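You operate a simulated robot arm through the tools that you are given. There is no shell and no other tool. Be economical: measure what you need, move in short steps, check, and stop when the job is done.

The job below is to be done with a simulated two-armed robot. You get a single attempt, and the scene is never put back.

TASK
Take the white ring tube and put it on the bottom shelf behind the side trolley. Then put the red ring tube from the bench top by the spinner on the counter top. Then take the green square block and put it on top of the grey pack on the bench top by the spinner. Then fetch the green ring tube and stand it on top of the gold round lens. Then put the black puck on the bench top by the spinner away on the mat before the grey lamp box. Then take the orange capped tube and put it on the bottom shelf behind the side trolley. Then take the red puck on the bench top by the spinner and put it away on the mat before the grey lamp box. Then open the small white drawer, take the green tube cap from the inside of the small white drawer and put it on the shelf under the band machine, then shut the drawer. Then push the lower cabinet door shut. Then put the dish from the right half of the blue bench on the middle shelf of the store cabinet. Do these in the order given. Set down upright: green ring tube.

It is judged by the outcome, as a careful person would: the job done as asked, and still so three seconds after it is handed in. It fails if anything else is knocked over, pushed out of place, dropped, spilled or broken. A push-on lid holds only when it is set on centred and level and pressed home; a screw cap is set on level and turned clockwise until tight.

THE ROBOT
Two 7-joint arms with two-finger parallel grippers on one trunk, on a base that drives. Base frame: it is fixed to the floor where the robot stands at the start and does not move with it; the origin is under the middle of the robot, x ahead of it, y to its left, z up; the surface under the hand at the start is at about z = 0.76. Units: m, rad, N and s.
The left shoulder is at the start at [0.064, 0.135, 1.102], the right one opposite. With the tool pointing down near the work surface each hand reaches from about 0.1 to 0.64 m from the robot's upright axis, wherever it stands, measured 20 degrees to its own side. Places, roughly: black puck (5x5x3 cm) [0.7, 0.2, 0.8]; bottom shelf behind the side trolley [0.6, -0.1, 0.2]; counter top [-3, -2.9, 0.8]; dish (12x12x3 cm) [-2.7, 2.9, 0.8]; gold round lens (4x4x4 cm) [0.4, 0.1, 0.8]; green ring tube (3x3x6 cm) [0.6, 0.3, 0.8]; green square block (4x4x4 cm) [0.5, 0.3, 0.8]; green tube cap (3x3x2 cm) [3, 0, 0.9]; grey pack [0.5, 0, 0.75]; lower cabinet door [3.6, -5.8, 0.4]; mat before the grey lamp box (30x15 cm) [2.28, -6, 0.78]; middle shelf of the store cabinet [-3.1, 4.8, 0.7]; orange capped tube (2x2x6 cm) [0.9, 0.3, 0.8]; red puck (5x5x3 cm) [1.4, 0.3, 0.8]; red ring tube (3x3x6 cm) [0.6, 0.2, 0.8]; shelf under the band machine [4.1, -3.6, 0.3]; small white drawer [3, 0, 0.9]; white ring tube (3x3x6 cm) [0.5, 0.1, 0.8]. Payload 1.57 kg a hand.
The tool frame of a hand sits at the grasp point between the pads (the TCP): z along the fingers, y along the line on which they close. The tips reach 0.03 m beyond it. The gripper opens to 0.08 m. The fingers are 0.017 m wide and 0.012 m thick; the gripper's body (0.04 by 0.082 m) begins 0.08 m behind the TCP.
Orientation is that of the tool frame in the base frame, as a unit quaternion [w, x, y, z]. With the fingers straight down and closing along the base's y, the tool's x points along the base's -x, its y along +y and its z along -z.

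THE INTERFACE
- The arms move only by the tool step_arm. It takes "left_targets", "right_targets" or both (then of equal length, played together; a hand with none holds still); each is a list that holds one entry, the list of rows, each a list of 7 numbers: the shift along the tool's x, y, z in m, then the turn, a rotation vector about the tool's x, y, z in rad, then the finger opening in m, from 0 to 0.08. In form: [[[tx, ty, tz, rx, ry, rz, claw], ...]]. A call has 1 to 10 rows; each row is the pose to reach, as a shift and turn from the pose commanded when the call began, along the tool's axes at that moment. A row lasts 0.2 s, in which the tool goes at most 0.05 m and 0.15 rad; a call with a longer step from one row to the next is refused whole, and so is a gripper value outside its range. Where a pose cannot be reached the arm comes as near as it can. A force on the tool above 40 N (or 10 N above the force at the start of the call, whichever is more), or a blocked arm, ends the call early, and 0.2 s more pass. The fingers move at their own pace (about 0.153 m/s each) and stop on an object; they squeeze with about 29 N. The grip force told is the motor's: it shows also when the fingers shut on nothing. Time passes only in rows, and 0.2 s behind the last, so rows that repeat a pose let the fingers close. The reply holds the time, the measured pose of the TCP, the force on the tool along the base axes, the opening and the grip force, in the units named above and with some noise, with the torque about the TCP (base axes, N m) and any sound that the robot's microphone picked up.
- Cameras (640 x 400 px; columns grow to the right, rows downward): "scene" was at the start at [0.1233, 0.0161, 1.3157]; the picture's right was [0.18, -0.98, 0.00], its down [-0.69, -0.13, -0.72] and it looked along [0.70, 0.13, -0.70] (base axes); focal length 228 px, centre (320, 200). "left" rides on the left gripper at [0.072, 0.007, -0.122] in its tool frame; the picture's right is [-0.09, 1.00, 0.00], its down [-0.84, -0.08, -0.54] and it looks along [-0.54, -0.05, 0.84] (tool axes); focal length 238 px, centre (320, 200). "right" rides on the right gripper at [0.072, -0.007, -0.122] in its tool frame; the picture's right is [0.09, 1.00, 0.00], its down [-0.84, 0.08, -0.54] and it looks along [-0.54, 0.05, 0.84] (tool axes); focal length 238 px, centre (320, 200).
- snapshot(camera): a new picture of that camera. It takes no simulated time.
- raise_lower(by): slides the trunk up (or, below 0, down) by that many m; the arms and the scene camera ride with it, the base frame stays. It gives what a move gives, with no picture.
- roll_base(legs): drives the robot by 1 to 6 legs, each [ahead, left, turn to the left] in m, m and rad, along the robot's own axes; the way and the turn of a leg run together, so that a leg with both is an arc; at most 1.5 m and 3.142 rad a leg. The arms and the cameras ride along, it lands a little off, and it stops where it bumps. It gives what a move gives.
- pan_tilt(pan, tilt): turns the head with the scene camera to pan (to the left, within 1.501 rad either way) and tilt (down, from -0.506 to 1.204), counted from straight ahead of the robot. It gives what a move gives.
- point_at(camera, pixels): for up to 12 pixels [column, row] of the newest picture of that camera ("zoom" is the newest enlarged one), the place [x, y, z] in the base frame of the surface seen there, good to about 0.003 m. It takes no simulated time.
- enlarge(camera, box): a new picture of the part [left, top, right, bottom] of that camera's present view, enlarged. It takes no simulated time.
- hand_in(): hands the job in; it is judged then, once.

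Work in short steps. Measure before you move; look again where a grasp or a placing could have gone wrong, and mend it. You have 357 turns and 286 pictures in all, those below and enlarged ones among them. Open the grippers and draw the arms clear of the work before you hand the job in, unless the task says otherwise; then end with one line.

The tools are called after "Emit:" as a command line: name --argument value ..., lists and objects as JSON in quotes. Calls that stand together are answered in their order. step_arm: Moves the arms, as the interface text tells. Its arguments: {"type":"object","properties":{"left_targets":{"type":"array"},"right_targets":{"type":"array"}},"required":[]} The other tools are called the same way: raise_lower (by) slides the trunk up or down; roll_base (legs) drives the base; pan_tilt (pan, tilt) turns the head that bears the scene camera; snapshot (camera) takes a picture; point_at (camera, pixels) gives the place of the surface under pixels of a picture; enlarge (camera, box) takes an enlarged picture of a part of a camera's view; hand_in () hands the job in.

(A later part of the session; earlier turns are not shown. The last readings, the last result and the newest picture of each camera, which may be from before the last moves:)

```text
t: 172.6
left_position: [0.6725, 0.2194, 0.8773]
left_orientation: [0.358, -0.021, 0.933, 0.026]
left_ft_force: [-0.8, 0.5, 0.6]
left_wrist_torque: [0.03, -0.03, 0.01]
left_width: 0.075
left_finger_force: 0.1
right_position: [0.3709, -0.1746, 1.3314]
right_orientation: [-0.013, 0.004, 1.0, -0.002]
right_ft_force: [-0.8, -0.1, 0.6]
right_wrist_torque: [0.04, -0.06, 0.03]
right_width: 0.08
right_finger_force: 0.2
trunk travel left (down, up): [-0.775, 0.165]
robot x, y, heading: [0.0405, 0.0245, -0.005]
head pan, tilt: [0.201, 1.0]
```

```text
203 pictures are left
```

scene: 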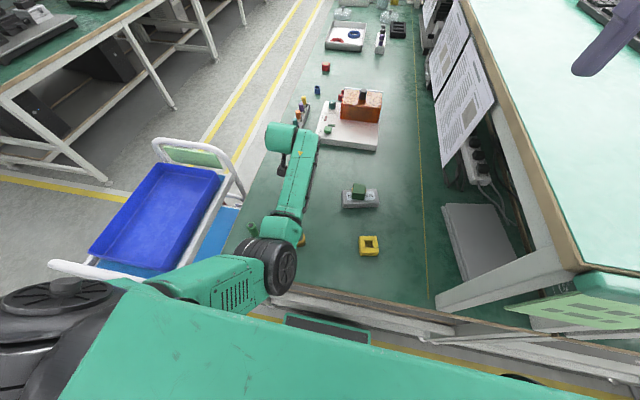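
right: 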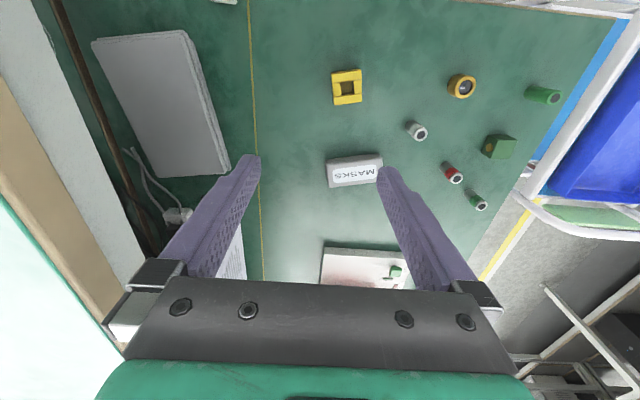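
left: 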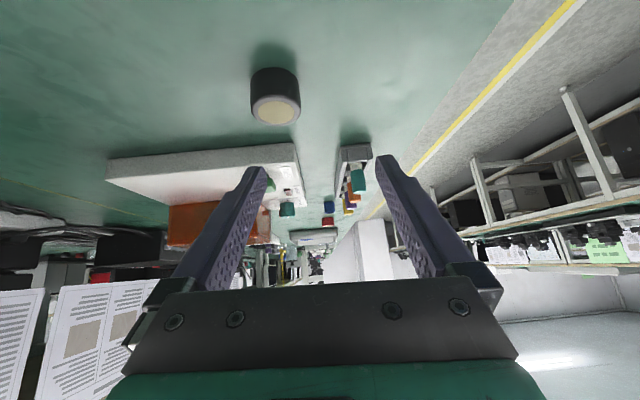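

I check elbow and forearm heights near the green tube before descending.

Emit:
point_at --camera "scene" --pixels '[[280, 290], [287, 262], [265, 238], [298, 236], [285, 215], [310, 160], [303, 241]]'

Emit:
step_arm --left_targets '[[[0, -0.017, 0.0, 0, 0, 0, 0.075], [0, -0.0343, 0.0, 0, 0, 0, 0.075], [0.006, -0.0343, 0.0, 0, 0, 0, 0.075]]]'

Emit:
snapshot --camera "left"

```text
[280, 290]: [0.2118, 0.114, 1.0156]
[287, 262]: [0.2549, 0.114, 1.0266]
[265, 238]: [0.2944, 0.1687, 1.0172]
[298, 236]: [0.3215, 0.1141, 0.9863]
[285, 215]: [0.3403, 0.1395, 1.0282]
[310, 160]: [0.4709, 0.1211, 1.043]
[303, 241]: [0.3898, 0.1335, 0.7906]
```

```text
t: 173.6
left_position: [0.6861, 0.209, 0.8868]
left_orientation: [0.371, -0.029, 0.927, 0.043]
left_ft_force: [0.8, 0.3, -0.1]
left_wrist_torque: [0.02, 0.03, -0.02]
left_width: 0.0751
left_finger_force: 0.0
right_position: [0.3769, -0.1742, 1.3289]
right_orientation: [-0.015, 0.005, 1.0, -0.001]
right_ft_force: [-0.7, -0.3, 0.2]
right_wrist_torque: [-0.02, -0.01, 0.01]
right_width: 0.08
right_finger_force: 0.0
trunk travel left (down, up): [-0.775, 0.165]
robot x, y, heading: [0.0389, 0.0222, -0.006]
head pan, tilt: [0.201, 1.0]
stopped in row 3 (left hand): the arm was blocked; the commanded pose is now the measured one
```

```text
202 pictures are left
```

left: 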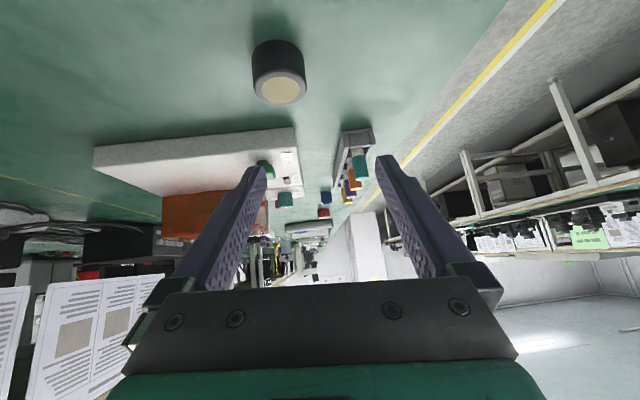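

The left arm sits at a joint limit in this folded configuration. I'll instead take the puck from the aisle side with the right arm. First I raise the trunk and back out.

Emit:
raise_lower --by 0.15

Emit:
roll_base --legs '[[-0.75, 0, 0]]'

Emit:
pan_tilt --pan 0.3 --tilt 0.5

Emit:
snapshot --camera "scene"

```text
t: 175.4
left_position: [0.6838, 0.2096, 1.0363]
left_orientation: [0.368, -0.029, 0.928, 0.043]
left_ft_force: [0.3, 0.1, 1.2]
left_wrist_torque: [0.01, -0.02, 0.01]
left_width: 0.0749
left_finger_force: 0.1
right_position: [0.3774, -0.1752, 1.4795]
right_orientation: [-0.014, 0.005, 1.0, -0.001]
right_ft_force: [0.0, -0.4, 0.2]
right_wrist_torque: [0.01, 0.01, -0.01]
right_width: 0.0799
right_finger_force: 0.0
trunk travel left (down, up): [-0.925, 0.015]
robot x, y, heading: [0.0363, 0.0277, -0.005]
head pan, tilt: [0.201, 1.0]
```

```text
t: 179.4
left_position: [-0.0553, 0.2149, 1.034]
left_orientation: [0.368, -0.031, 0.928, 0.044]
left_ft_force: [1.1, 0.3, -0.7]
left_wrist_torque: [0.01, 0.02, 0.01]
left_width: 0.0747
left_finger_force: 0.1
right_position: [-0.3611, -0.1711, 1.4796]
right_orientation: [-0.016, 0.002, 1.0, -0.002]
right_ft_force: [0.0, 0.3, -0.9]
right_wrist_torque: [0.0, -0.02, -0.03]
right_width: 0.0802
right_finger_force: 0.1
trunk travel left (down, up): [-0.925, 0.015]
robot x, y, heading: [-0.7041, 0.0268, -0.0]
head pan, tilt: [0.201, 1.0]
```

```text
t: 180.3
left_position: [-0.0572, 0.2158, 1.0368]
left_orientation: [0.37, -0.032, 0.927, 0.045]
left_ft_force: [0.4, 0.1, 0.4]
left_wrist_torque: [0.01, 0.03, 0.02]
left_width: 0.0751
left_finger_force: 0.0
right_position: [-0.3628, -0.1712, 1.4792]
right_orientation: [-0.015, 0.003, 1.0, -0.002]
right_ft_force: [-0.1, 0.5, 0.7]
right_wrist_torque: [0.0, 0.0, 0.02]
right_width: 0.08
right_finger_force: 0.1
trunk travel left (down, up): [-0.925, 0.015]
robot x, y, heading: [-0.702, 0.0283, -0.004]
head pan, tilt: [0.3, 0.499]
```

```text
201 pictures are left
```

scene: 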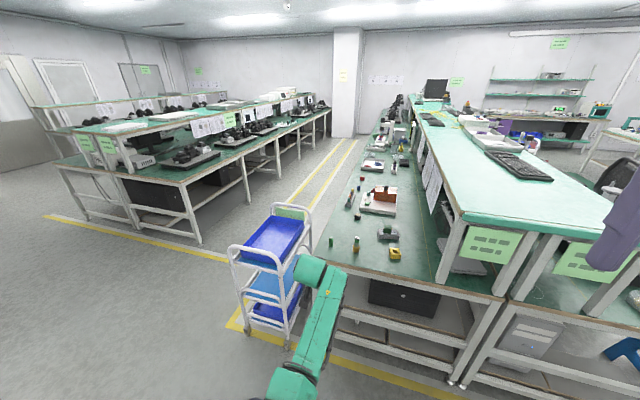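

I measure the aisle: trolley corners, yellow lines and the left bench edge.

Emit:
point_at --camera "scene" --pixels '[[232, 246], [272, 205], [312, 214], [275, 270], [187, 183], [320, 105], [210, 195], [345, 150], [362, 180], [395, 100], [330, 190], [300, 185]]'

```text
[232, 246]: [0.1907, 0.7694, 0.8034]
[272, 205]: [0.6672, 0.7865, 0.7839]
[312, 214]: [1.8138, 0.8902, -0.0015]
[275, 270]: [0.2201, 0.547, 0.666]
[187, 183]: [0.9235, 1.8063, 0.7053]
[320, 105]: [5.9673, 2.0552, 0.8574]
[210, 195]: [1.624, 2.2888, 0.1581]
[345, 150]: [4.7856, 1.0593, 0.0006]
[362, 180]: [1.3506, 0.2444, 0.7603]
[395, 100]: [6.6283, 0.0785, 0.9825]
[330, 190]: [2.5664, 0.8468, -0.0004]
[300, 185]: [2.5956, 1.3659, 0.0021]
```

Aisle is ~1.4 m wide (trolley to x≈0.7, left bench at y≈1.8). I bring the left hand back to top-down and tucked, and lower the trunk.

Emit:
step_arm --left_targets '[[[0.013, 0.024, -0.031, 0.013, 0.109, 0.009, 0.06], [0.027, 0.047, -0.061, 0.026, 0.217, 0.019, 0.06], [0.04, 0.071, -0.092, 0.039, 0.326, 0.028, 0.06], [0.053, 0.095, -0.122, 0.053, 0.434, 0.038, 0.06], [0.067, 0.119, -0.153, 0.066, 0.543, 0.047, 0.06], [0.08, 0.142, -0.183, 0.079, 0.651, 0.057, 0.06], [0.0935, 0.166, -0.214, 0.092, 0.76, 0.066, 0.06]]]'

Emit:
raise_lower --by -0.25

Emit:
snapshot --camera "scene"

```text
t: 181.9
left_position: [-0.2759, 0.3646, 1.1302]
left_orientation: [-0.003, 0.004, 1.0, -0.003]
left_ft_force: [0.1, -0.1, 0.9]
left_wrist_torque: [0.03, 0.01, 0.0]
left_width: 0.0601
left_finger_force: 0.1
left hand out of reach, approached as far as the arm can: row 6, 7
right_position: [-0.3615, -0.1706, 1.4791]
right_orientation: [-0.015, 0.004, 1.0, -0.002]
right_ft_force: [-0.4, -0.2, 0.9]
right_wrist_torque: [0.0, 0.01, 0.05]
right_width: 0.0799
right_finger_force: 0.0
trunk travel left (down, up): [-0.925, 0.015]
robot x, y, heading: [-0.7001, 0.026, -0.006]
head pan, tilt: [0.3, 0.499]
```

```text
t: 184.5
left_position: [-0.2771, 0.3663, 0.8806]
left_orientation: [-0.002, 0.001, 1.0, 0.0]
left_ft_force: [0.0, 0.3, 0.6]
left_wrist_torque: [0.01, -0.01, 0.01]
left_width: 0.0603
left_finger_force: 0.1
right_position: [-0.3631, -0.17, 1.2305]
right_orientation: [-0.014, 0.003, 1.0, -0.002]
right_ft_force: [-0.6, 0.3, 0.7]
right_wrist_torque: [0.0, -0.02, 0.04]
right_width: 0.08
right_finger_force: 0.2
trunk travel left (down, up): [-0.675, 0.265]
robot x, y, heading: [-0.7012, 0.0251, -0.002]
head pan, tilt: [0.3, 0.499]
```

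```text
200 pictures are left
```

scene: 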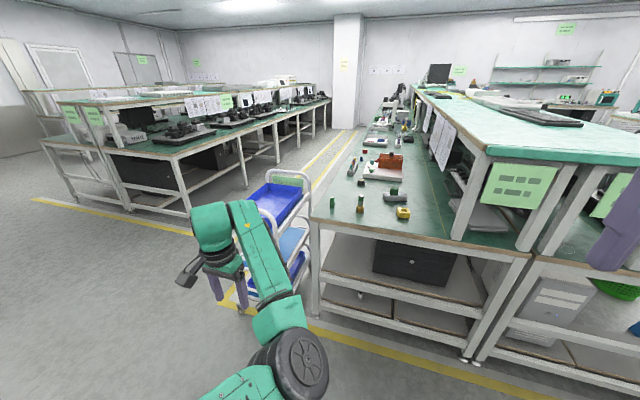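

I raise the left hand, then drive around the trolley into the aisle and face the bench side.

Emit:
step_arm --left_targets '[[[0.0, 0, -0.04, 0, 0, 0, 0.06], [0.0, 0, -0.08, 0, 0, 0, 0.06], [0.0, 0, -0.12, 0, 0, 0, 0.06], [0.0, 0, -0.16, 0, 0, 0, 0.06], [0.0, 0, -0.2, 0, 0, 0, 0.06]]]'

Emit:
roll_base --legs '[[0.25, 1.22, 0], [1.5, 0, 0], [0.05, 0, -1.57]]'

Emit:
pan_tilt --pan 0.0 --tilt 0.6

Emit:
snapshot --camera "scene"

```text
t: 185.7
left_position: [-0.2838, 0.3775, 1.0843]
left_orientation: [0.0, 0.002, 1.0, 0.0]
left_ft_force: [0.3, 0.3, 1.3]
left_wrist_torque: [0.02, 0.01, 0.0]
left_width: 0.06
left_finger_force: 0.1
left hand out of reach, approached as far as the arm can: row 1, 2, 3, 4, 5
right_position: [-0.3648, -0.172, 1.2301]
right_orientation: [-0.014, 0.003, 1.0, 0.0]
right_ft_force: [-0.1, -0.6, 0.0]
right_wrist_torque: [0.02, 0.03, -0.02]
right_width: 0.0799
right_finger_force: 0.1
trunk travel left (down, up): [-0.675, 0.265]
robot x, y, heading: [-0.7023, 0.0262, -0.006]
head pan, tilt: [0.3, 0.499]
```

```text
t: 203.0
left_position: [1.4458, 0.8258, 1.0831]
left_orientation: [-0.002, 0.705, 0.71, 0.0]
left_ft_force: [0.0, 0.4, 0.5]
left_wrist_torque: [0.01, 0.01, 0.0]
left_width: 0.0599
left_finger_force: 0.1
right_position: [0.8962, 0.9018, 1.2294]
right_orientation: [-0.012, 0.706, 0.708, 0.01]
right_ft_force: [-0.4, 0.2, 0.0]
right_wrist_torque: [0.04, -0.01, -0.01]
right_width: 0.08
right_finger_force: 0.1
trunk travel left (down, up): [-0.675, 0.265]
robot x, y, heading: [1.0909, 1.2476, -1.558]
head pan, tilt: [0.3, 0.499]
```

```text
t: 203.8
left_position: [1.4452, 0.8272, 1.0821]
left_orientation: [-0.001, 0.705, 0.71, 0.001]
left_ft_force: [0.9, -0.3, 0.4]
left_wrist_torque: [-0.03, 0.0, 0.0]
left_width: 0.0598
left_finger_force: 0.0
right_position: [0.895, 0.9012, 1.2296]
right_orientation: [-0.012, 0.706, 0.708, 0.009]
right_ft_force: [-0.4, -0.5, -0.3]
right_wrist_torque: [-0.03, 0.01, -0.02]
right_width: 0.0799
right_finger_force: 0.1
trunk travel left (down, up): [-0.675, 0.265]
robot x, y, heading: [1.0909, 1.2391, -1.564]
head pan, tilt: [0.0, 0.6]
```

```text
199 pictures are left
```

scene: 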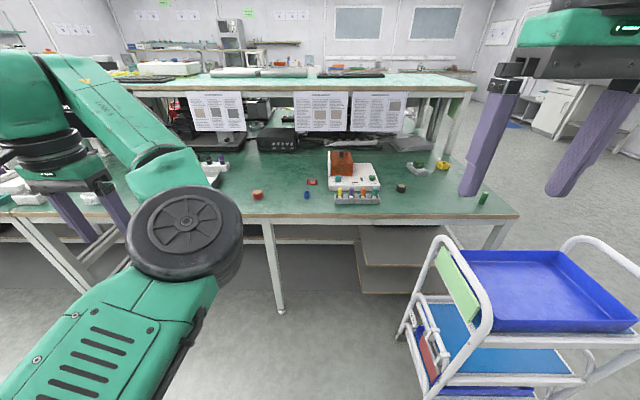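

From the aisle I see the rack (357,195), black puck (401,188), red puck (258,194). I measure them.

Emit:
enlarge --camera "scene" --box '[230, 130, 460, 230]'

Emit:
point_at --camera "scene" --pixels '[[401, 186], [258, 192], [361, 191], [341, 203], [376, 203], [280, 212], [470, 213], [430, 245], [405, 330], [279, 300], [307, 196], [484, 197]]'

```text
2.78 times, centred on (345, 180) of scene
```

zoom: 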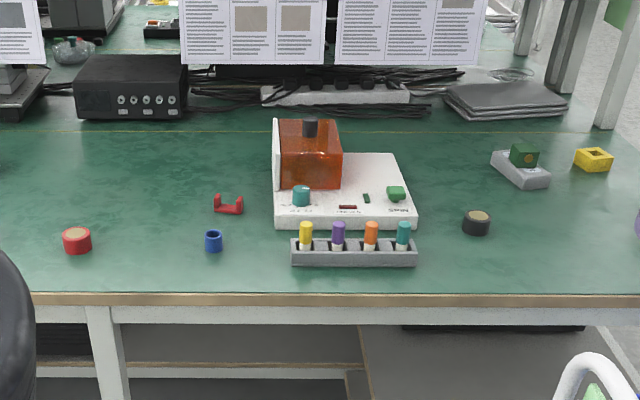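

```text
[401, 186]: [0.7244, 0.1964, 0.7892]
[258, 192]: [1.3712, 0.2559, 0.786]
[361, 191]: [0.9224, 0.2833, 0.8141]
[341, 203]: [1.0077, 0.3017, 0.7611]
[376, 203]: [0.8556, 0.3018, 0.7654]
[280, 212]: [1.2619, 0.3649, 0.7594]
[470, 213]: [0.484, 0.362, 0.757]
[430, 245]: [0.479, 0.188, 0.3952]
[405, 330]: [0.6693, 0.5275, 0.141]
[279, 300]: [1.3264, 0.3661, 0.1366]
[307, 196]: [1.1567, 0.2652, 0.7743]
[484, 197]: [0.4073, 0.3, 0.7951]
```

Layout is clear. I roll up to the bench side at about (1.05,0.62).

Emit:
roll_base --legs '[[0.61, -0.04, -0.006]]'

Emit:
step_arm --right_targets '[[[-0.02, -0.035, 0.03, 0, 0, 0, 0.07], [-0.04, -0.07, 0.07, 0, 0, 0, 0.07], [-0.06, -0.1, 0.11, 0, 0, 0, 0.07], [-0.08, -0.12, 0.15, 0, 0, 0, 0.07], [-0.08, -0.13, 0.19, 0, 0, 0, 0.07], [-0.08, -0.14, 0.23, 0, 0, 0, 0.07], [-0.08, -0.14, 0.27, 0, 0, 0, 0.07]]]'

Emit:
snapshot --camera "right"

Emit:
snapshot --camera "scene"

```text
t: 207.2
left_position: [1.4009, 0.2187, 1.082]
left_orientation: [-0.002, 0.71, 0.704, 0.001]
left_ft_force: [0.7, 0.3, 0.0]
left_wrist_torque: [0.01, 0.0, -0.01]
left_width: 0.0599
left_finger_force: 0.0
right_position: [0.8512, 0.3016, 1.2295]
right_orientation: [-0.012, 0.711, 0.703, 0.009]
right_ft_force: [-0.4, -0.6, -0.1]
right_wrist_torque: [0.01, 0.01, 0.02]
right_width: 0.08
right_finger_force: 0.1
trunk travel left (down, up): [-0.675, 0.265]
robot x, y, heading: [1.0475, 0.6428, -1.577]
head pan, tilt: [0.0, 0.6]
```

```text
refused: row 1 steps farther than a row can; nothing moved
```

```text
197 pictures are left
```

right: 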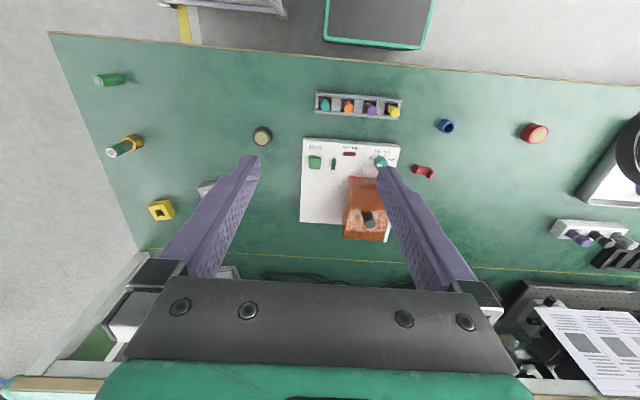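

```text
196 pictures are left
```

scene: 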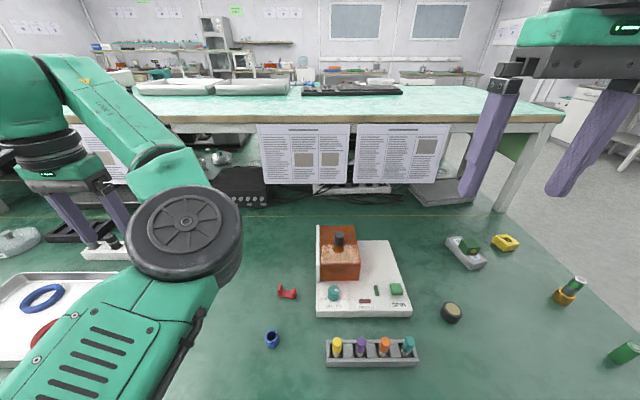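

I move the right hand above the black puck at (0.72,0.193), to z≈0.92.

Emit:
step_arm --right_targets '[[[-0.014, -0.016, 0.038, 0, 0, 0, 0.07], [-0.027, -0.033, 0.077, 0, 0, 0, 0.07], [-0.041, -0.049, 0.116, 0, 0, 0, 0.07], [-0.055, -0.066, 0.154, 0, 0, 0, 0.07], [-0.068, -0.082, 0.193, 0, 0, 0, 0.07], [-0.082, -0.098, 0.232, 0, 0, 0, 0.07], [-0.095, -0.115, 0.27, 0, 0, 0, 0.07], [-0.109, -0.131, 0.31, 0, 0, 0, 0.07]]]'

Emit:
snapshot --camera "right"

```text
t: 209.0
left_position: [1.4008, 0.2183, 1.0824]
left_orientation: [-0.001, 0.709, 0.705, 0.001]
left_ft_force: [-1.3, -0.9, -0.9]
left_wrist_torque: [-0.02, 0.01, 0.02]
left_width: 0.0597
left_finger_force: 0.1
right_position: [0.7173, 0.2011, 0.9175]
right_orientation: [-0.011, 0.711, 0.703, 0.01]
right_ft_force: [0.3, -0.8, -0.9]
right_wrist_torque: [-0.01, -0.02, 0.01]
right_width: 0.0698
right_finger_force: 0.1
trunk travel left (down, up): [-0.675, 0.265]
robot x, y, heading: [1.0474, 0.6406, -1.578]
head pan, tilt: [0.0, 0.6]
```

```text
195 pictures are left
```

right: 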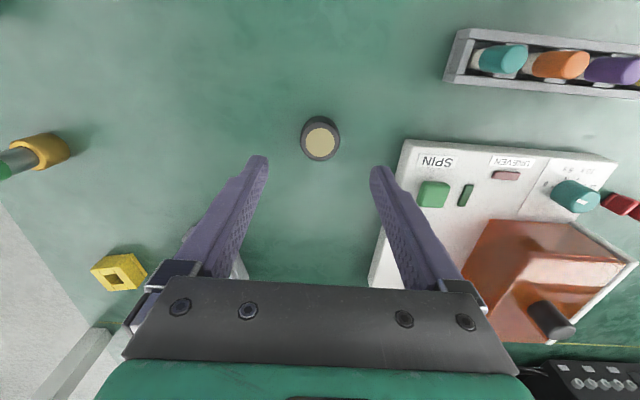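

The puck is centred in column; I correct 10 mm outward and descend to TCP z 0.791, then close.

Emit:
step_arm --right_targets '[[[-0.005, 0, 0.04, 0, 0, 0, 0.07], [-0.01, 0, 0.08, 0, 0, 0, 0.07], [-0.01, 0, 0.115, 0, 0, 0, 0.07], [-0.01, 0, 0.126, 0, 0, 0, 0.07], [-0.01, 0, 0.126, 0, 0, 0, 0.02], [-0.01, 0, 0.126, 0, 0, 0, 0.02], [-0.01, 0, 0.126, 0, 0, 0, 0.02]]]'

Emit:
snapshot --camera "right"

```text
t: 210.6
left_position: [1.4023, 0.2188, 1.0817]
left_orientation: [-0.001, 0.709, 0.705, 0.001]
left_ft_force: [-1.0, -0.5, 1.0]
left_wrist_torque: [-0.03, 0.02, -0.02]
left_width: 0.0599
left_finger_force: 0.0
right_position: [0.7187, 0.1965, 0.7909]
right_orientation: [-0.012, 0.71, 0.704, 0.009]
right_ft_force: [0.0, -1.3, -0.8]
right_wrist_torque: [-0.07, 0.0, 0.03]
right_width: 0.0433
right_finger_force: 28.8
trunk travel left (down, up): [-0.675, 0.265]
robot x, y, heading: [1.0493, 0.6409, -1.577]
head pan, tilt: [0.0, 0.6]
```

```text
194 pictures are left
```

right: 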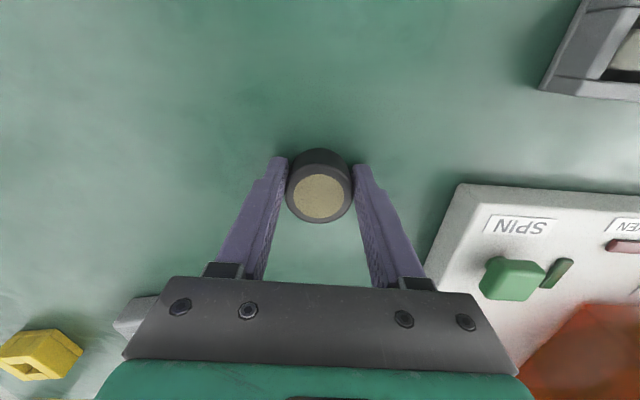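

Black puck gripped (0.043 m). I lift it high and retract.

Emit:
step_arm --right_targets '[[[0, 0, -0.04, 0, 0, 0, 0.02], [0, 0, -0.08, 0, 0, 0, 0.02], [0, 0, -0.12, 0, 0, 0, 0.02], [0.01, 0.02, -0.16, 0, 0, 0, 0.02], [0.03, 0.04, -0.2, 0, 0, 0, 0.02], [0.05, 0.06, -0.24, 0, 0, 0, 0.02], [0.06, 0.09, -0.27, 0, 0, 0, 0.02], [0.07, 0.12, -0.3, 0, 0, 0, 0.02]]]'

Emit:
roll_base --legs '[[-0.6, 0, 0]]'

Emit:
pan_tilt --pan 0.0 --tilt 0.15

Emit:
snapshot --camera "scene"

```text
t: 212.4
left_position: [1.4022, 0.2175, 1.081]
left_orientation: [-0.002, 0.71, 0.705, 0.0]
left_ft_force: [0.4, -0.4, -0.4]
left_wrist_torque: [-0.01, 0.0, -0.02]
left_width: 0.0598
left_finger_force: 0.0
right_position: [0.8389, 0.2528, 1.0917]
right_orientation: [-0.012, 0.711, 0.703, 0.008]
right_ft_force: [0.2, 0.2, -1.4]
right_wrist_torque: [-0.01, 0.01, -0.01]
right_width: 0.0432
right_finger_force: 29.2
trunk travel left (down, up): [-0.675, 0.265]
robot x, y, heading: [1.0475, 0.6374, -1.583]
head pan, tilt: [0.0, 0.6]
```

```text
t: 215.8
left_position: [1.4071, 0.815, 1.0816]
left_orientation: [-0.002, 0.704, 0.71, 0.001]
left_ft_force: [-0.7, 1.0, 0.4]
left_wrist_torque: [0.02, 0.01, 0.0]
left_width: 0.06
left_finger_force: 0.0
right_position: [0.8419, 0.8399, 1.0904]
right_orientation: [-0.011, 0.705, 0.709, 0.009]
right_ft_force: [0.4, -0.2, -0.6]
right_wrist_torque: [0.05, 0.0, 0.02]
right_width: 0.0432
right_finger_force: 28.5
trunk travel left (down, up): [-0.675, 0.265]
robot x, y, heading: [1.0493, 1.2317, -1.563]
head pan, tilt: [0.0, 0.6]
```

```text
t: 216.7
left_position: [1.4054, 0.8169, 1.0822]
left_orientation: [-0.001, 0.704, 0.71, 0.001]
left_ft_force: [0.1, -0.1, 0.0]
left_wrist_torque: [0.0, 0.04, 0.01]
left_width: 0.0599
left_finger_force: 0.1
right_position: [0.8425, 0.8415, 1.0903]
right_orientation: [-0.013, 0.705, 0.709, 0.009]
right_ft_force: [0.1, 0.9, -1.8]
right_wrist_torque: [0.03, 0.01, 0.0]
right_width: 0.0434
right_finger_force: 28.8
trunk travel left (down, up): [-0.675, 0.265]
robot x, y, heading: [1.0499, 1.2331, -1.562]
head pan, tilt: [0.0, 0.15]
```

```text
193 pictures are left
```

scene: 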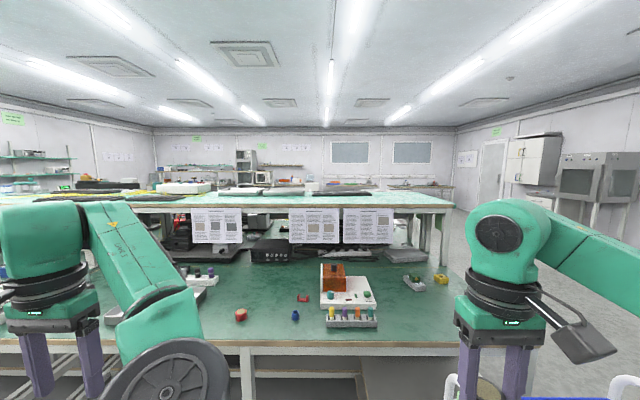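

I look at the far wall region for the mat and lamp box near (2.28,-6).

Emit:
enlarge --camera "scene" --box '[90, 120, 410, 220]'

Emit:
point_at --camera "scene" --pixels '[[245, 160], [262, 178], [285, 182], [312, 184], [215, 175], [290, 168], [340, 184], [425, 187], [180, 172], [150, 190], [430, 200]]'

```text
2.00 times, centred on (250, 170) of scene
```

zoom: 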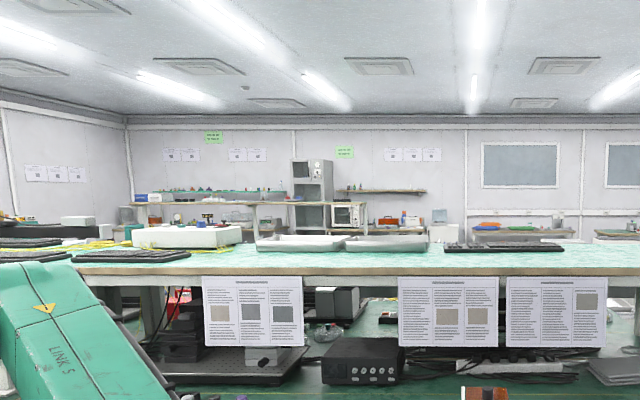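

```text
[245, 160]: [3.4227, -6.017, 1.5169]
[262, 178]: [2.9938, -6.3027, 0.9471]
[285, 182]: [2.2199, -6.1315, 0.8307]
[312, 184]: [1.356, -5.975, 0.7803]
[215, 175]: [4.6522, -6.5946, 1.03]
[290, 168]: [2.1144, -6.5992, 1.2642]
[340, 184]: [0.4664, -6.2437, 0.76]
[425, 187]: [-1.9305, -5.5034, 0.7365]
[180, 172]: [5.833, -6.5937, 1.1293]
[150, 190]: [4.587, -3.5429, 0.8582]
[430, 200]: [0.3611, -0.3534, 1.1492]
```

The lamp-box table is along the far wall near (2.2,-6.1). I strafe out of the aisle and head along -y past the bench end, then look.

Emit:
roll_base --legs '[[0, -1.5, 0], [0, -0.3, 0], [1.3, 0, 0]]'

Emit:
pan_tilt --pan 0.25 --tilt 0.3

Emit:
snapshot --camera "scene"

```text
t: 232.0
left_position: [-0.4265, -0.488, 1.083]
left_orientation: [-0.002, 0.707, 0.707, 0.001]
left_ft_force: [0.0, 0.6, 0.5]
left_wrist_torque: [0.02, -0.02, 0.02]
left_width: 0.0597
left_finger_force: 0.0
right_position: [-0.9908, -0.4576, 1.0903]
right_orientation: [-0.011, 0.708, 0.706, 0.01]
right_ft_force: [-0.1, -0.1, -0.7]
right_wrist_torque: [0.04, 0.02, 0.01]
right_width: 0.0432
right_finger_force: 28.6
trunk travel left (down, up): [-0.675, 0.265]
robot x, y, heading: [-0.7783, -0.066, -1.571]
head pan, tilt: [0.0, 0.15]
```

```text
t: 232.8
left_position: [-0.4274, -0.4892, 1.082]
left_orientation: [-0.001, 0.707, 0.707, 0.001]
left_ft_force: [0.2, 0.4, 0.1]
left_wrist_torque: [-0.01, 0.01, -0.04]
left_width: 0.0601
left_finger_force: 0.1
right_position: [-0.9899, -0.4583, 1.0904]
right_orientation: [-0.012, 0.708, 0.706, 0.009]
right_ft_force: [0.3, 0.1, -1.6]
right_wrist_torque: [-0.02, -0.03, 0.02]
right_width: 0.0432
right_finger_force: 29.3
trunk travel left (down, up): [-0.675, 0.265]
robot x, y, heading: [-0.7773, -0.0664, -1.568]
head pan, tilt: [0.25, 0.3]
```

```text
191 pictures are left
```

scene: 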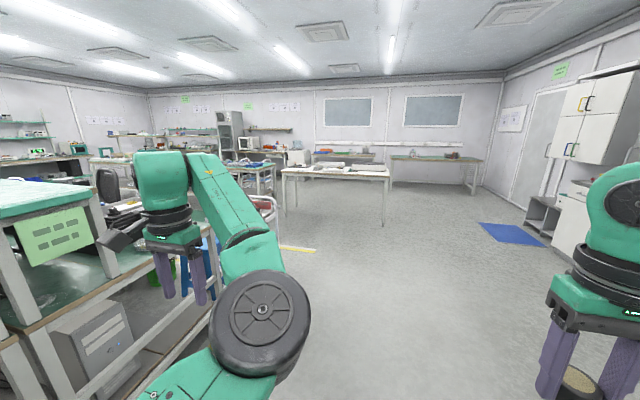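

I measure obstacles: the white table (285-390,175), trolley (265,200), green bench (255,170), and far tables.

Emit:
point_at --camera "scene" --pixels '[[284, 172], [388, 176], [383, 222], [287, 210], [268, 200], [258, 168], [238, 160], [296, 157], [320, 157], [430, 160], [268, 150], [340, 168]]'

Emit:
enlarge --camera "scene" --box '[180, 100, 420, 260]'

```text
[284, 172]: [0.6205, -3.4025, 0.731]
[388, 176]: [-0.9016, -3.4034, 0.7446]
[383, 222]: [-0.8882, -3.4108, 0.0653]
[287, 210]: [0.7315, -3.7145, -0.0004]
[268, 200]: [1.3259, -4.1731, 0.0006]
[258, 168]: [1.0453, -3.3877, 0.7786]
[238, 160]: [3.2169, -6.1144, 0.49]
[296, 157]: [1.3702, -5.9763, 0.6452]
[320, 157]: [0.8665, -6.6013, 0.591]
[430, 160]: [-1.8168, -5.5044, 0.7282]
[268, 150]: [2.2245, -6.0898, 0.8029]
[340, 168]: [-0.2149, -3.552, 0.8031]
```

```text
2.50 times, centred on (300, 180) of scene
```

zoom: 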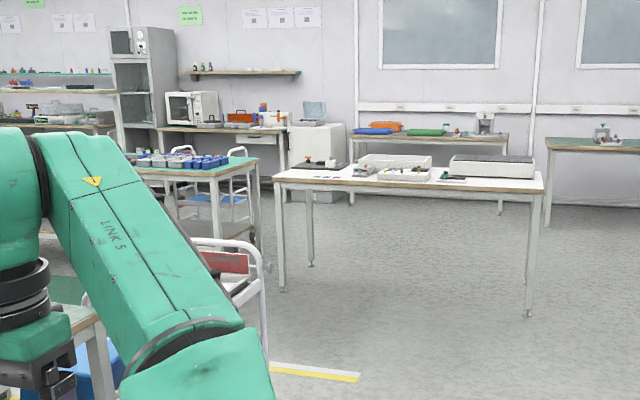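

The route goes right of the white table (x<-0.9). I drive to about (-1.43,-4.2) and look left.

Emit:
roll_base --legs '[[1.3, -0.65, 0], [1.45, 0, 0], [1.4, 0, 0]]'

Emit:
pan_tilt --pan 1.2 --tilt 0.35

Emit:
snapshot --camera "scene"

```text
t: 253.5
left_position: [-1.0679, -4.6692, 1.0826]
left_orientation: [-0.002, 0.711, 0.704, 0.001]
left_ft_force: [0.3, 1.0, 1.7]
left_wrist_torque: [0.01, -0.02, -0.02]
left_width: 0.0598
left_finger_force: 0.0
right_position: [-1.6317, -4.6332, 1.0914]
right_orientation: [-0.011, 0.712, 0.702, 0.01]
right_ft_force: [0.3, -0.4, -0.6]
right_wrist_torque: [0.01, 0.01, -0.01]
right_width: 0.043
right_finger_force: 28.9
trunk travel left (down, up): [-0.675, 0.265]
robot x, y, heading: [-1.4193, -4.2445, -1.575]
head pan, tilt: [0.25, 0.3]
```

```text
t: 254.7
left_position: [-1.0689, -4.6685, 1.0827]
left_orientation: [-0.002, 0.711, 0.703, 0.001]
left_ft_force: [-0.1, -0.4, 0.3]
left_wrist_torque: [-0.02, 0.02, 0.01]
left_width: 0.0598
left_finger_force: 0.1
right_position: [-1.6312, -4.6321, 1.0901]
right_orientation: [-0.012, 0.711, 0.703, 0.01]
right_ft_force: [-0.1, 0.3, -1.3]
right_wrist_torque: [0.03, 0.03, 0.0]
right_width: 0.0432
right_finger_force: 29.0
trunk travel left (down, up): [-0.675, 0.265]
robot x, y, heading: [-1.42, -4.2428, -1.58]
head pan, tilt: [1.201, 0.351]
```

```text
189 pictures are left
```

scene: 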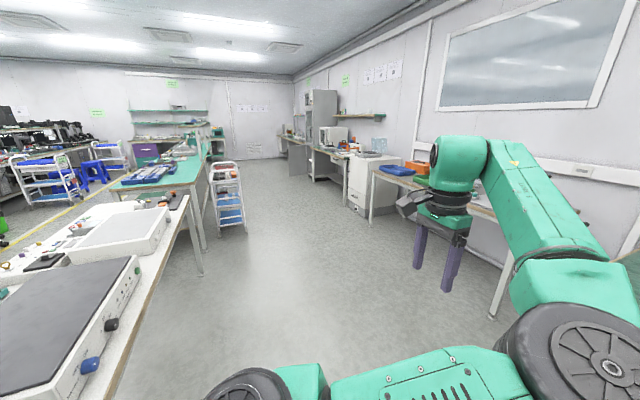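

A wide corridor leads along +x. I measure its limits.

Emit:
point_at --camera "scene" --pixels '[[186, 200], [215, 230], [242, 225], [352, 205], [370, 222], [318, 175], [335, 160], [400, 172], [490, 315], [280, 160], [345, 148]]'

Emit:
enlarge --camera "scene" --box '[200, 70, 440, 230]'

```text
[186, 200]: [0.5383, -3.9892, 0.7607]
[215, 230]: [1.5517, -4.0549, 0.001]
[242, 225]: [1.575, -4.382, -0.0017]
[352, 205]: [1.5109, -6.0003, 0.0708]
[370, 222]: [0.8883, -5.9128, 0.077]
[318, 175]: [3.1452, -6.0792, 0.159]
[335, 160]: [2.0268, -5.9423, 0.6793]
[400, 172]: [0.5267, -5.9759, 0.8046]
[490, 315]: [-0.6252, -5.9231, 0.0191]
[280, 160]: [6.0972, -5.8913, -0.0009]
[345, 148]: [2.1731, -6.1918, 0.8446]
```

```text
2.50 times, centred on (320, 150) of scene
```

zoom: 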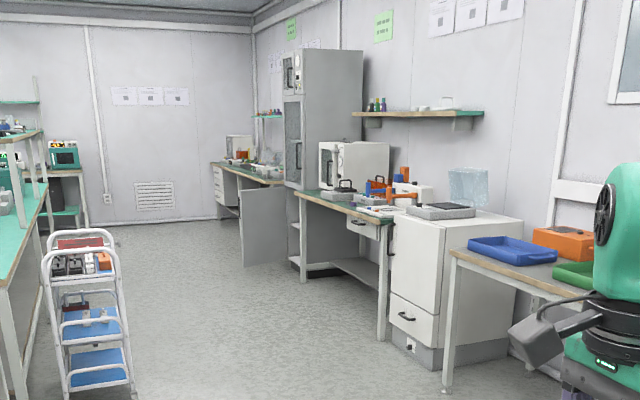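

I strafe along the corridor facing the wall to x≈2.28.

Emit:
roll_base --legs '[[0.72, 1.2, 0.005], [0, 1.5, 0], [0, 1.0, 0]]'

Emit:
pan_tilt --pan 0.0 --tilt 0.5

Emit:
snapshot --camera "scene"

```text
t: 273.7
left_position: [2.6434, -5.533, 1.0827]
left_orientation: [-0.002, 0.726, 0.688, 0.001]
left_ft_force: [0.5, 0.3, 0.3]
left_wrist_torque: [0.0, -0.04, 0.01]
left_width: 0.0597
left_finger_force: 0.1
right_position: [2.081, -5.4711, 1.0901]
right_orientation: [-0.011, 0.727, 0.687, 0.01]
right_ft_force: [1.0, 1.0, -1.3]
right_wrist_torque: [0.0, -0.02, 0.03]
right_width: 0.0427
right_finger_force: 29.0
trunk travel left (down, up): [-0.675, 0.265]
robot x, y, heading: [2.3128, -5.0946, -1.623]
head pan, tilt: [1.201, 0.351]
```

```text
t: 275.1
left_position: [2.6435, -5.5309, 1.0833]
left_orientation: [-0.001, 0.726, 0.688, 0.001]
left_ft_force: [-0.4, 0.1, 0.0]
left_wrist_torque: [-0.02, 0.03, -0.02]
left_width: 0.0598
left_finger_force: 0.0
right_position: [2.0825, -5.4704, 1.0911]
right_orientation: [-0.012, 0.727, 0.687, 0.01]
right_ft_force: [0.2, 0.4, -0.5]
right_wrist_torque: [0.01, -0.01, 0.04]
right_width: 0.0436
right_finger_force: 29.1
trunk travel left (down, up): [-0.675, 0.265]
robot x, y, heading: [2.3137, -5.0971, -1.626]
head pan, tilt: [0.0, 0.499]
```

```text
187 pictures are left
```

scene: 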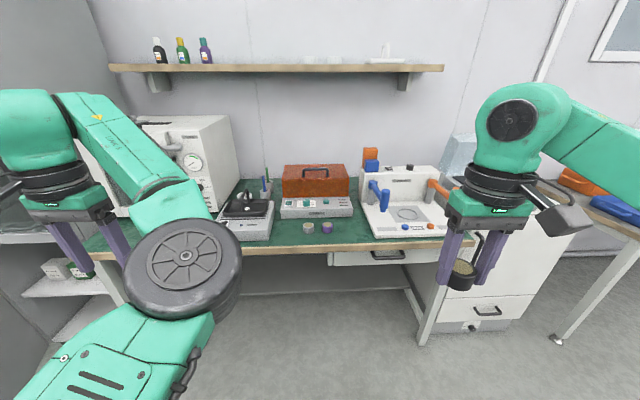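

I enlarge the table to find the mat and lamp box.

Emit:
enlarge --camera "scene" --box '[200, 150, 460, 270]'

Emit:
point_at --camera "scene" --pixels '[[308, 226], [327, 226], [317, 212], [285, 218], [350, 218], [315, 235], [280, 235], [350, 235], [410, 235], [250, 225], [316, 242]]'

```text
2.46 times, centred on (330, 210) of scene
```

zoom: 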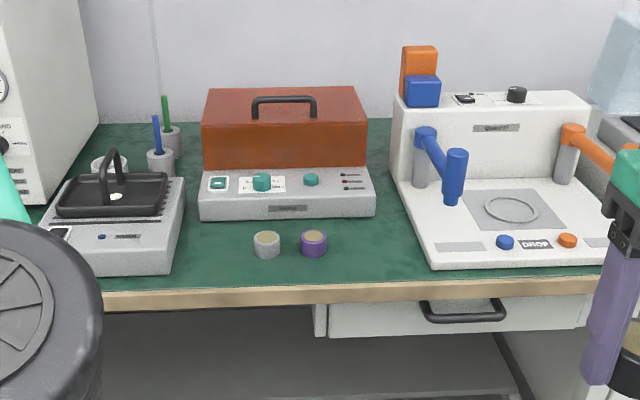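

```text
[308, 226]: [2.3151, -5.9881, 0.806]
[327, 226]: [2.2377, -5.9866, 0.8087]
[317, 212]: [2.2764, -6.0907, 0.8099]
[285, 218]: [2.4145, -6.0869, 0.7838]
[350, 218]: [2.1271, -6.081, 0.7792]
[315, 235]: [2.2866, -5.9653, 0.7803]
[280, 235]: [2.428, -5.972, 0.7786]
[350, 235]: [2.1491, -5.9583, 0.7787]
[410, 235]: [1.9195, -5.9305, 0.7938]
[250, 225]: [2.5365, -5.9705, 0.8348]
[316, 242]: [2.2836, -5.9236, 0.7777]
```

The mat area lies around (2.28,-6.0) before the lamp box; other pucks stand at x 2.315 and 2.238. I check the oven's and white device's extents before moving in.

Emit:
point_at --camera "scene" --pixels '[[205, 120], [230, 150], [215, 190], [150, 125], [272, 222], [270, 205], [362, 210], [375, 240], [452, 232], [365, 200]]'

```text
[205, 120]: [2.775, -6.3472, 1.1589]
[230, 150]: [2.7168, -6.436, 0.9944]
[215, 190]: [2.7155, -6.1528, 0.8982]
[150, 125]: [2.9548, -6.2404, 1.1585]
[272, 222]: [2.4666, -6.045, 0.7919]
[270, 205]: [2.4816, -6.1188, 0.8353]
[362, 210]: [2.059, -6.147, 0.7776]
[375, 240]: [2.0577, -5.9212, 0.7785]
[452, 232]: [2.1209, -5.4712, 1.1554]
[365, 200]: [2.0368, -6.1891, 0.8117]
```

Clear. I square the heading and roll in so the right hand comes over (2.17,-5.99), the free right part of the mat.

Emit:
roll_base --legs '[[0, 0, 0.055], [0.49, 0.066, 0]]'

Emit:
snapshot --camera "right"

Emit:
snapshot --camera "scene"

```text
t: 278.5
left_position: [2.7351, -6.0072, 1.0831]
left_orientation: [-0.002, 0.707, 0.708, 0.0]
left_ft_force: [-0.2, 0.1, -0.6]
left_wrist_torque: [0.0, 0.01, -0.02]
left_width: 0.0601
left_finger_force: 0.0
right_position: [2.1712, -5.9783, 1.0895]
right_orientation: [-0.013, 0.708, 0.706, 0.01]
right_ft_force: [0.3, -0.3, -1.0]
right_wrist_torque: [0.0, -0.04, 0.01]
right_width: 0.043
right_finger_force: 28.9
trunk travel left (down, up): [-0.675, 0.265]
robot x, y, heading: [2.3824, -5.5906, -1.567]
head pan, tilt: [0.0, 0.499]
```

```text
185 pictures are left
```

right: 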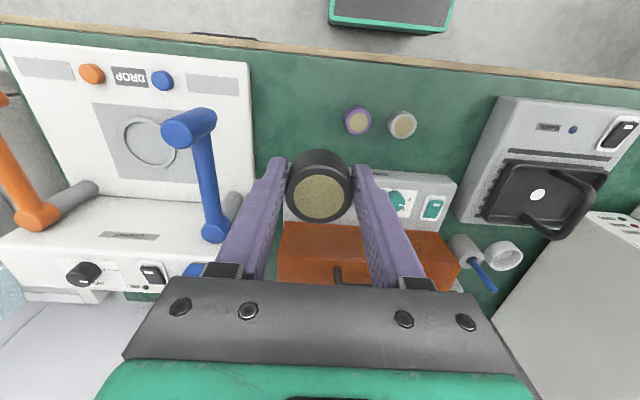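

```text
184 pictures are left
```

scene: 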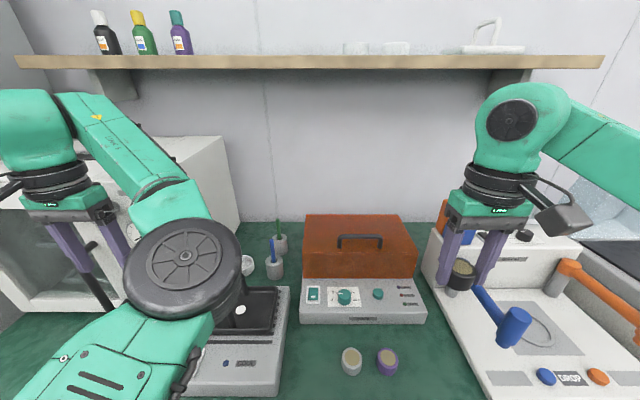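

Landing spot projects to (320,98), free green table between the device and the purple puck. I descend to just above contact.

Emit:
step_arm --right_targets '[[[-0.006, 0, 0.04, 0, 0, 0, 0.02], [-0.012, 0, 0.08, 0, 0, 0, 0.02], [-0.012, 0, 0.12, 0, 0, 0, 0.02], [-0.012, 0, 0.16, 0, 0, 0, 0.02], [-0.012, 0, 0.2, 0, 0, 0, 0.02], [-0.012, 0, 0.24, 0, 0, 0, 0.02], [-0.012, 0, 0.265, 0, 0, 0, 0.02], [-0.012, 0, 0.265, 0, 0, 0, 0.02]]]'

Emit:
snapshot --camera "right"

```text
t: 280.3
left_position: [2.7369, -6.0083, 1.083]
left_orientation: [-0.001, 0.706, 0.708, 0.001]
left_ft_force: [-0.9, 1.0, -0.4]
left_wrist_torque: [-0.03, 0.02, 0.0]
left_width: 0.0597
left_finger_force: 0.0
right_position: [2.1696, -5.9842, 0.8243]
right_orientation: [-0.012, 0.707, 0.707, 0.01]
right_ft_force: [1.4, 0.0, 0.5]
right_wrist_torque: [0.01, -0.01, 0.0]
right_width: 0.0431
right_finger_force: 28.6
trunk travel left (down, up): [-0.675, 0.265]
robot x, y, heading: [2.3815, -5.5889, -1.566]
head pan, tilt: [0.0, 0.499]
```

```text
183 pictures are left
```

right: 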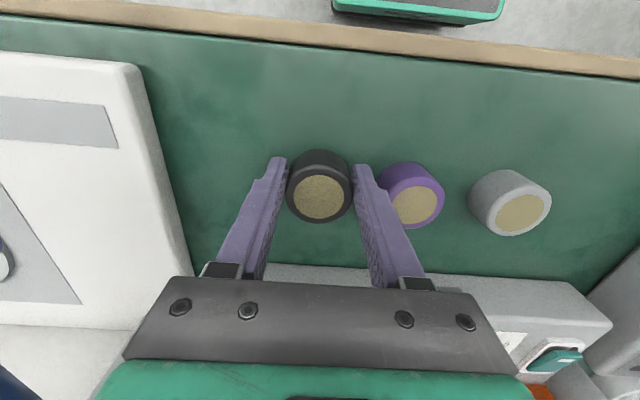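

The purple puck is close to my right finger; I shift 9 mm away and lower to contact, opening only slightly.

Emit:
step_arm --right_targets '[[[0, -0.009, 0.0, 0, 0, 0, 0.02], [0, -0.009, 0.006, 0, 0, 0, 0.02], [0, -0.009, 0.009, 0, 0, 0, 0.02], [0, -0.009, 0.011, 0, 0, 0, 0.02], [0, -0.009, 0.013, 0, 0, 0, 0.02]]]'

```text
t: 281.5
left_position: [2.7353, -6.0077, 1.0826]
left_orientation: [-0.002, 0.706, 0.708, 0.0]
left_ft_force: [0.9, 0.2, -1.3]
left_wrist_torque: [0.0, -0.01, 0.01]
left_width: 0.0599
left_finger_force: 0.0
right_position: [2.1612, -5.9829, 0.8129]
right_orientation: [-0.012, 0.707, 0.707, 0.009]
right_ft_force: [-0.6, 0.3, -0.8]
right_wrist_torque: [0.01, 0.04, -0.06]
right_width: 0.0429
right_finger_force: 29.3
trunk travel left (down, up): [-0.675, 0.265]
robot x, y, heading: [2.3838, -5.5898, -1.568]
head pan, tilt: [0.0, 0.499]
```

Not yet in contact; I continue in 1 mm steps.

Emit:
step_arm --right_targets '[[[0, 0, 0.001, 0, 0, 0, 0.02], [0, 0, 0.002, 0, 0, 0, 0.02], [0, 0, 0.003, 0, 0, 0, 0.02]]]'

Emit:
snapshot --camera "right"

```text
t: 282.3
left_position: [2.737, -6.0078, 1.0841]
left_orientation: [-0.001, 0.706, 0.708, 0.0]
left_ft_force: [-0.2, 0.3, 0.5]
left_wrist_torque: [0.04, -0.03, -0.01]
left_width: 0.0602
left_finger_force: 0.0
right_position: [2.1611, -5.9826, 0.8116]
right_orientation: [-0.01, 0.708, 0.706, 0.008]
right_ft_force: [-3.4, -3.9, 19.0]
right_wrist_torque: [0.05, 0.04, 0.01]
right_width: 0.043
right_finger_force: 29.8
trunk travel left (down, up): [-0.675, 0.265]
robot x, y, heading: [2.3835, -5.589, -1.57]
head pan, tilt: [0.0, 0.499]
```

```text
182 pictures are left
```

right: 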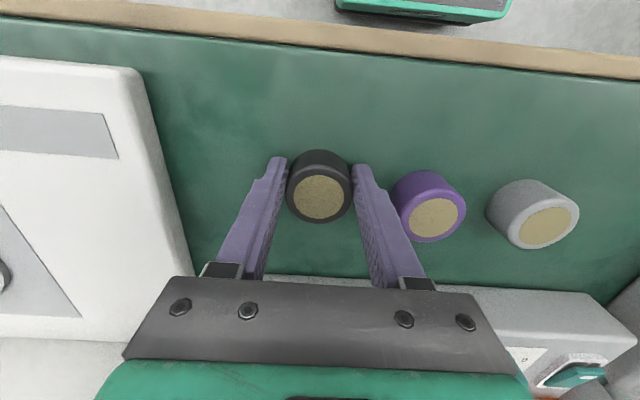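

Contact (19 N). I relieve, open to 0.052 and rise.

Emit:
step_arm --right_targets '[[[0, 0, -0.002, 0, 0, 0, 0.02], [0, 0, -0.002, 0, 0, 0, 0.048], [0, 0, -0.002, 0, 0, 0, 0.052], [0, 0, -0.002, 0, 0, 0, 0.052], [0, 0, -0.03, 0, 0, 0, 0.052], [0, 0, -0.07, 0, 0, 0, 0.052], [0, 0, -0.12, 0, 0, 0, 0.052], [0, 0, -0.17, 0, 0, 0, 0.052], [0, 0, -0.22, 0, 0, 0, 0.052], [0, 0, -0.27, 0, 0, 0, 0.052]]]'

Emit:
snapshot --camera "right"

```text
t: 284.5
left_position: [2.7366, -6.0067, 1.0819]
left_orientation: [-0.001, 0.707, 0.708, 0.0]
left_ft_force: [-0.1, -0.7, -0.6]
left_wrist_torque: [0.0, -0.01, -0.01]
left_width: 0.0603
left_finger_force: 0.1
right_position: [2.1643, -5.9873, 1.0804]
right_orientation: [-0.012, 0.708, 0.706, 0.009]
right_ft_force: [0.5, -0.3, 0.3]
right_wrist_torque: [0.02, 0.01, -0.01]
right_width: 0.0519
right_finger_force: 0.0
trunk travel left (down, up): [-0.675, 0.265]
robot x, y, heading: [2.3798, -5.5927, -1.562]
head pan, tilt: [0.0, 0.499]
```

```text
181 pictures are left
```

right: 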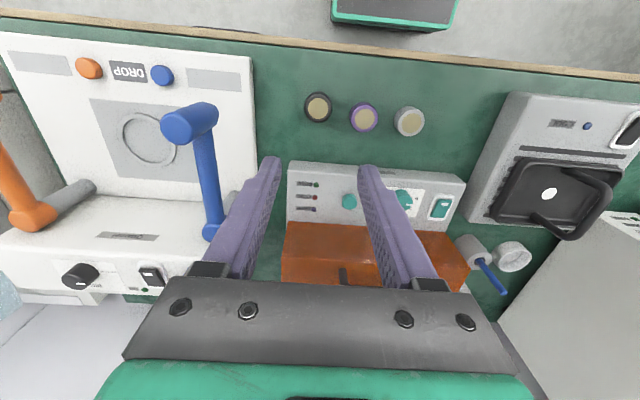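

The black puck stands on the mat in line with the others. I drive back the same way toward the aisle.

Emit:
roll_base --legs '[[-0.5, 0, -0.008], [0, -1.5, 0], [0, -1.5, 0], [0, -0.75, 0], [-1.0, 0, 0]]'

Emit:
pan_tilt --pan -0.3 --tilt 0.45

```text
t: 309.8
left_position: [-0.9731, -4.4177, 1.083]
left_orientation: [-0.002, 0.73, 0.683, 0.001]
left_ft_force: [0.0, -0.6, 0.4]
left_wrist_torque: [0.0, -0.03, 0.0]
left_width: 0.0599
left_finger_force: 0.1
right_position: [-1.5432, -4.3587, 1.0798]
right_orientation: [-0.011, 0.731, 0.683, 0.009]
right_ft_force: [-0.3, -0.1, -0.9]
right_wrist_torque: [-0.02, 0.0, 0.03]
right_width: 0.0521
right_finger_force: 0.1
trunk travel left (down, up): [-0.675, 0.265]
robot x, y, heading: [-1.2975, -3.9757, -1.632]
head pan, tilt: [0.0, 0.499]
```

```text
t: 310.6
left_position: [-0.9734, -4.4159, 1.0824]
left_orientation: [-0.001, 0.73, 0.684, 0.001]
left_ft_force: [0.9, 0.1, 0.2]
left_wrist_torque: [-0.01, 0.0, 0.01]
left_width: 0.0599
left_finger_force: 0.0
right_position: [-1.5425, -4.358, 1.0804]
right_orientation: [-0.011, 0.731, 0.682, 0.01]
right_ft_force: [0.6, 0.5, 0.4]
right_wrist_torque: [0.01, 0.03, 0.0]
right_width: 0.0521
right_finger_force: 0.0
trunk travel left (down, up): [-0.675, 0.265]
robot x, y, heading: [-1.3005, -3.9732, -1.636]
head pan, tilt: [-0.3, 0.45]
```

Heading drifted; I correct it and continue backing along x≈-1.45, then to the aisle.

Emit:
roll_base --legs '[[0, 0, 0.065], [-0.5, -0.17, 0], [-1.5, 0, 0], [-1.5, 0.3, 0], [-1.4, 0.35, 0]]'

```text
refused: leg 4 is longer than a leg can be; nothing moved
```

Emit:
roll_base --legs '[[0, 0, 0.065], [-0.5, -0.17, 0], [-1.5, 0, 0], [-1.45, 0.3, 0], [-1.4, 0.35, 0]]'

```text
t: 334.9
left_position: [-0.3976, 0.4443, 1.0838]
left_orientation: [-0.002, 0.713, 0.701, 0.0]
left_ft_force: [0.0, -0.6, 0.4]
left_wrist_torque: [-0.02, 0.0, -0.01]
left_width: 0.06
left_finger_force: 0.1
right_position: [-0.9681, 0.4759, 1.0804]
right_orientation: [-0.012, 0.714, 0.7, 0.009]
right_ft_force: [0.4, 0.4, 0.1]
right_wrist_torque: [-0.01, -0.02, 0.0]
right_width: 0.0519
right_finger_force: 0.1
trunk travel left (down, up): [-0.675, 0.265]
robot x, y, heading: [-0.7405, 0.867, -1.588]
head pan, tilt: [-0.3, 0.45]
```

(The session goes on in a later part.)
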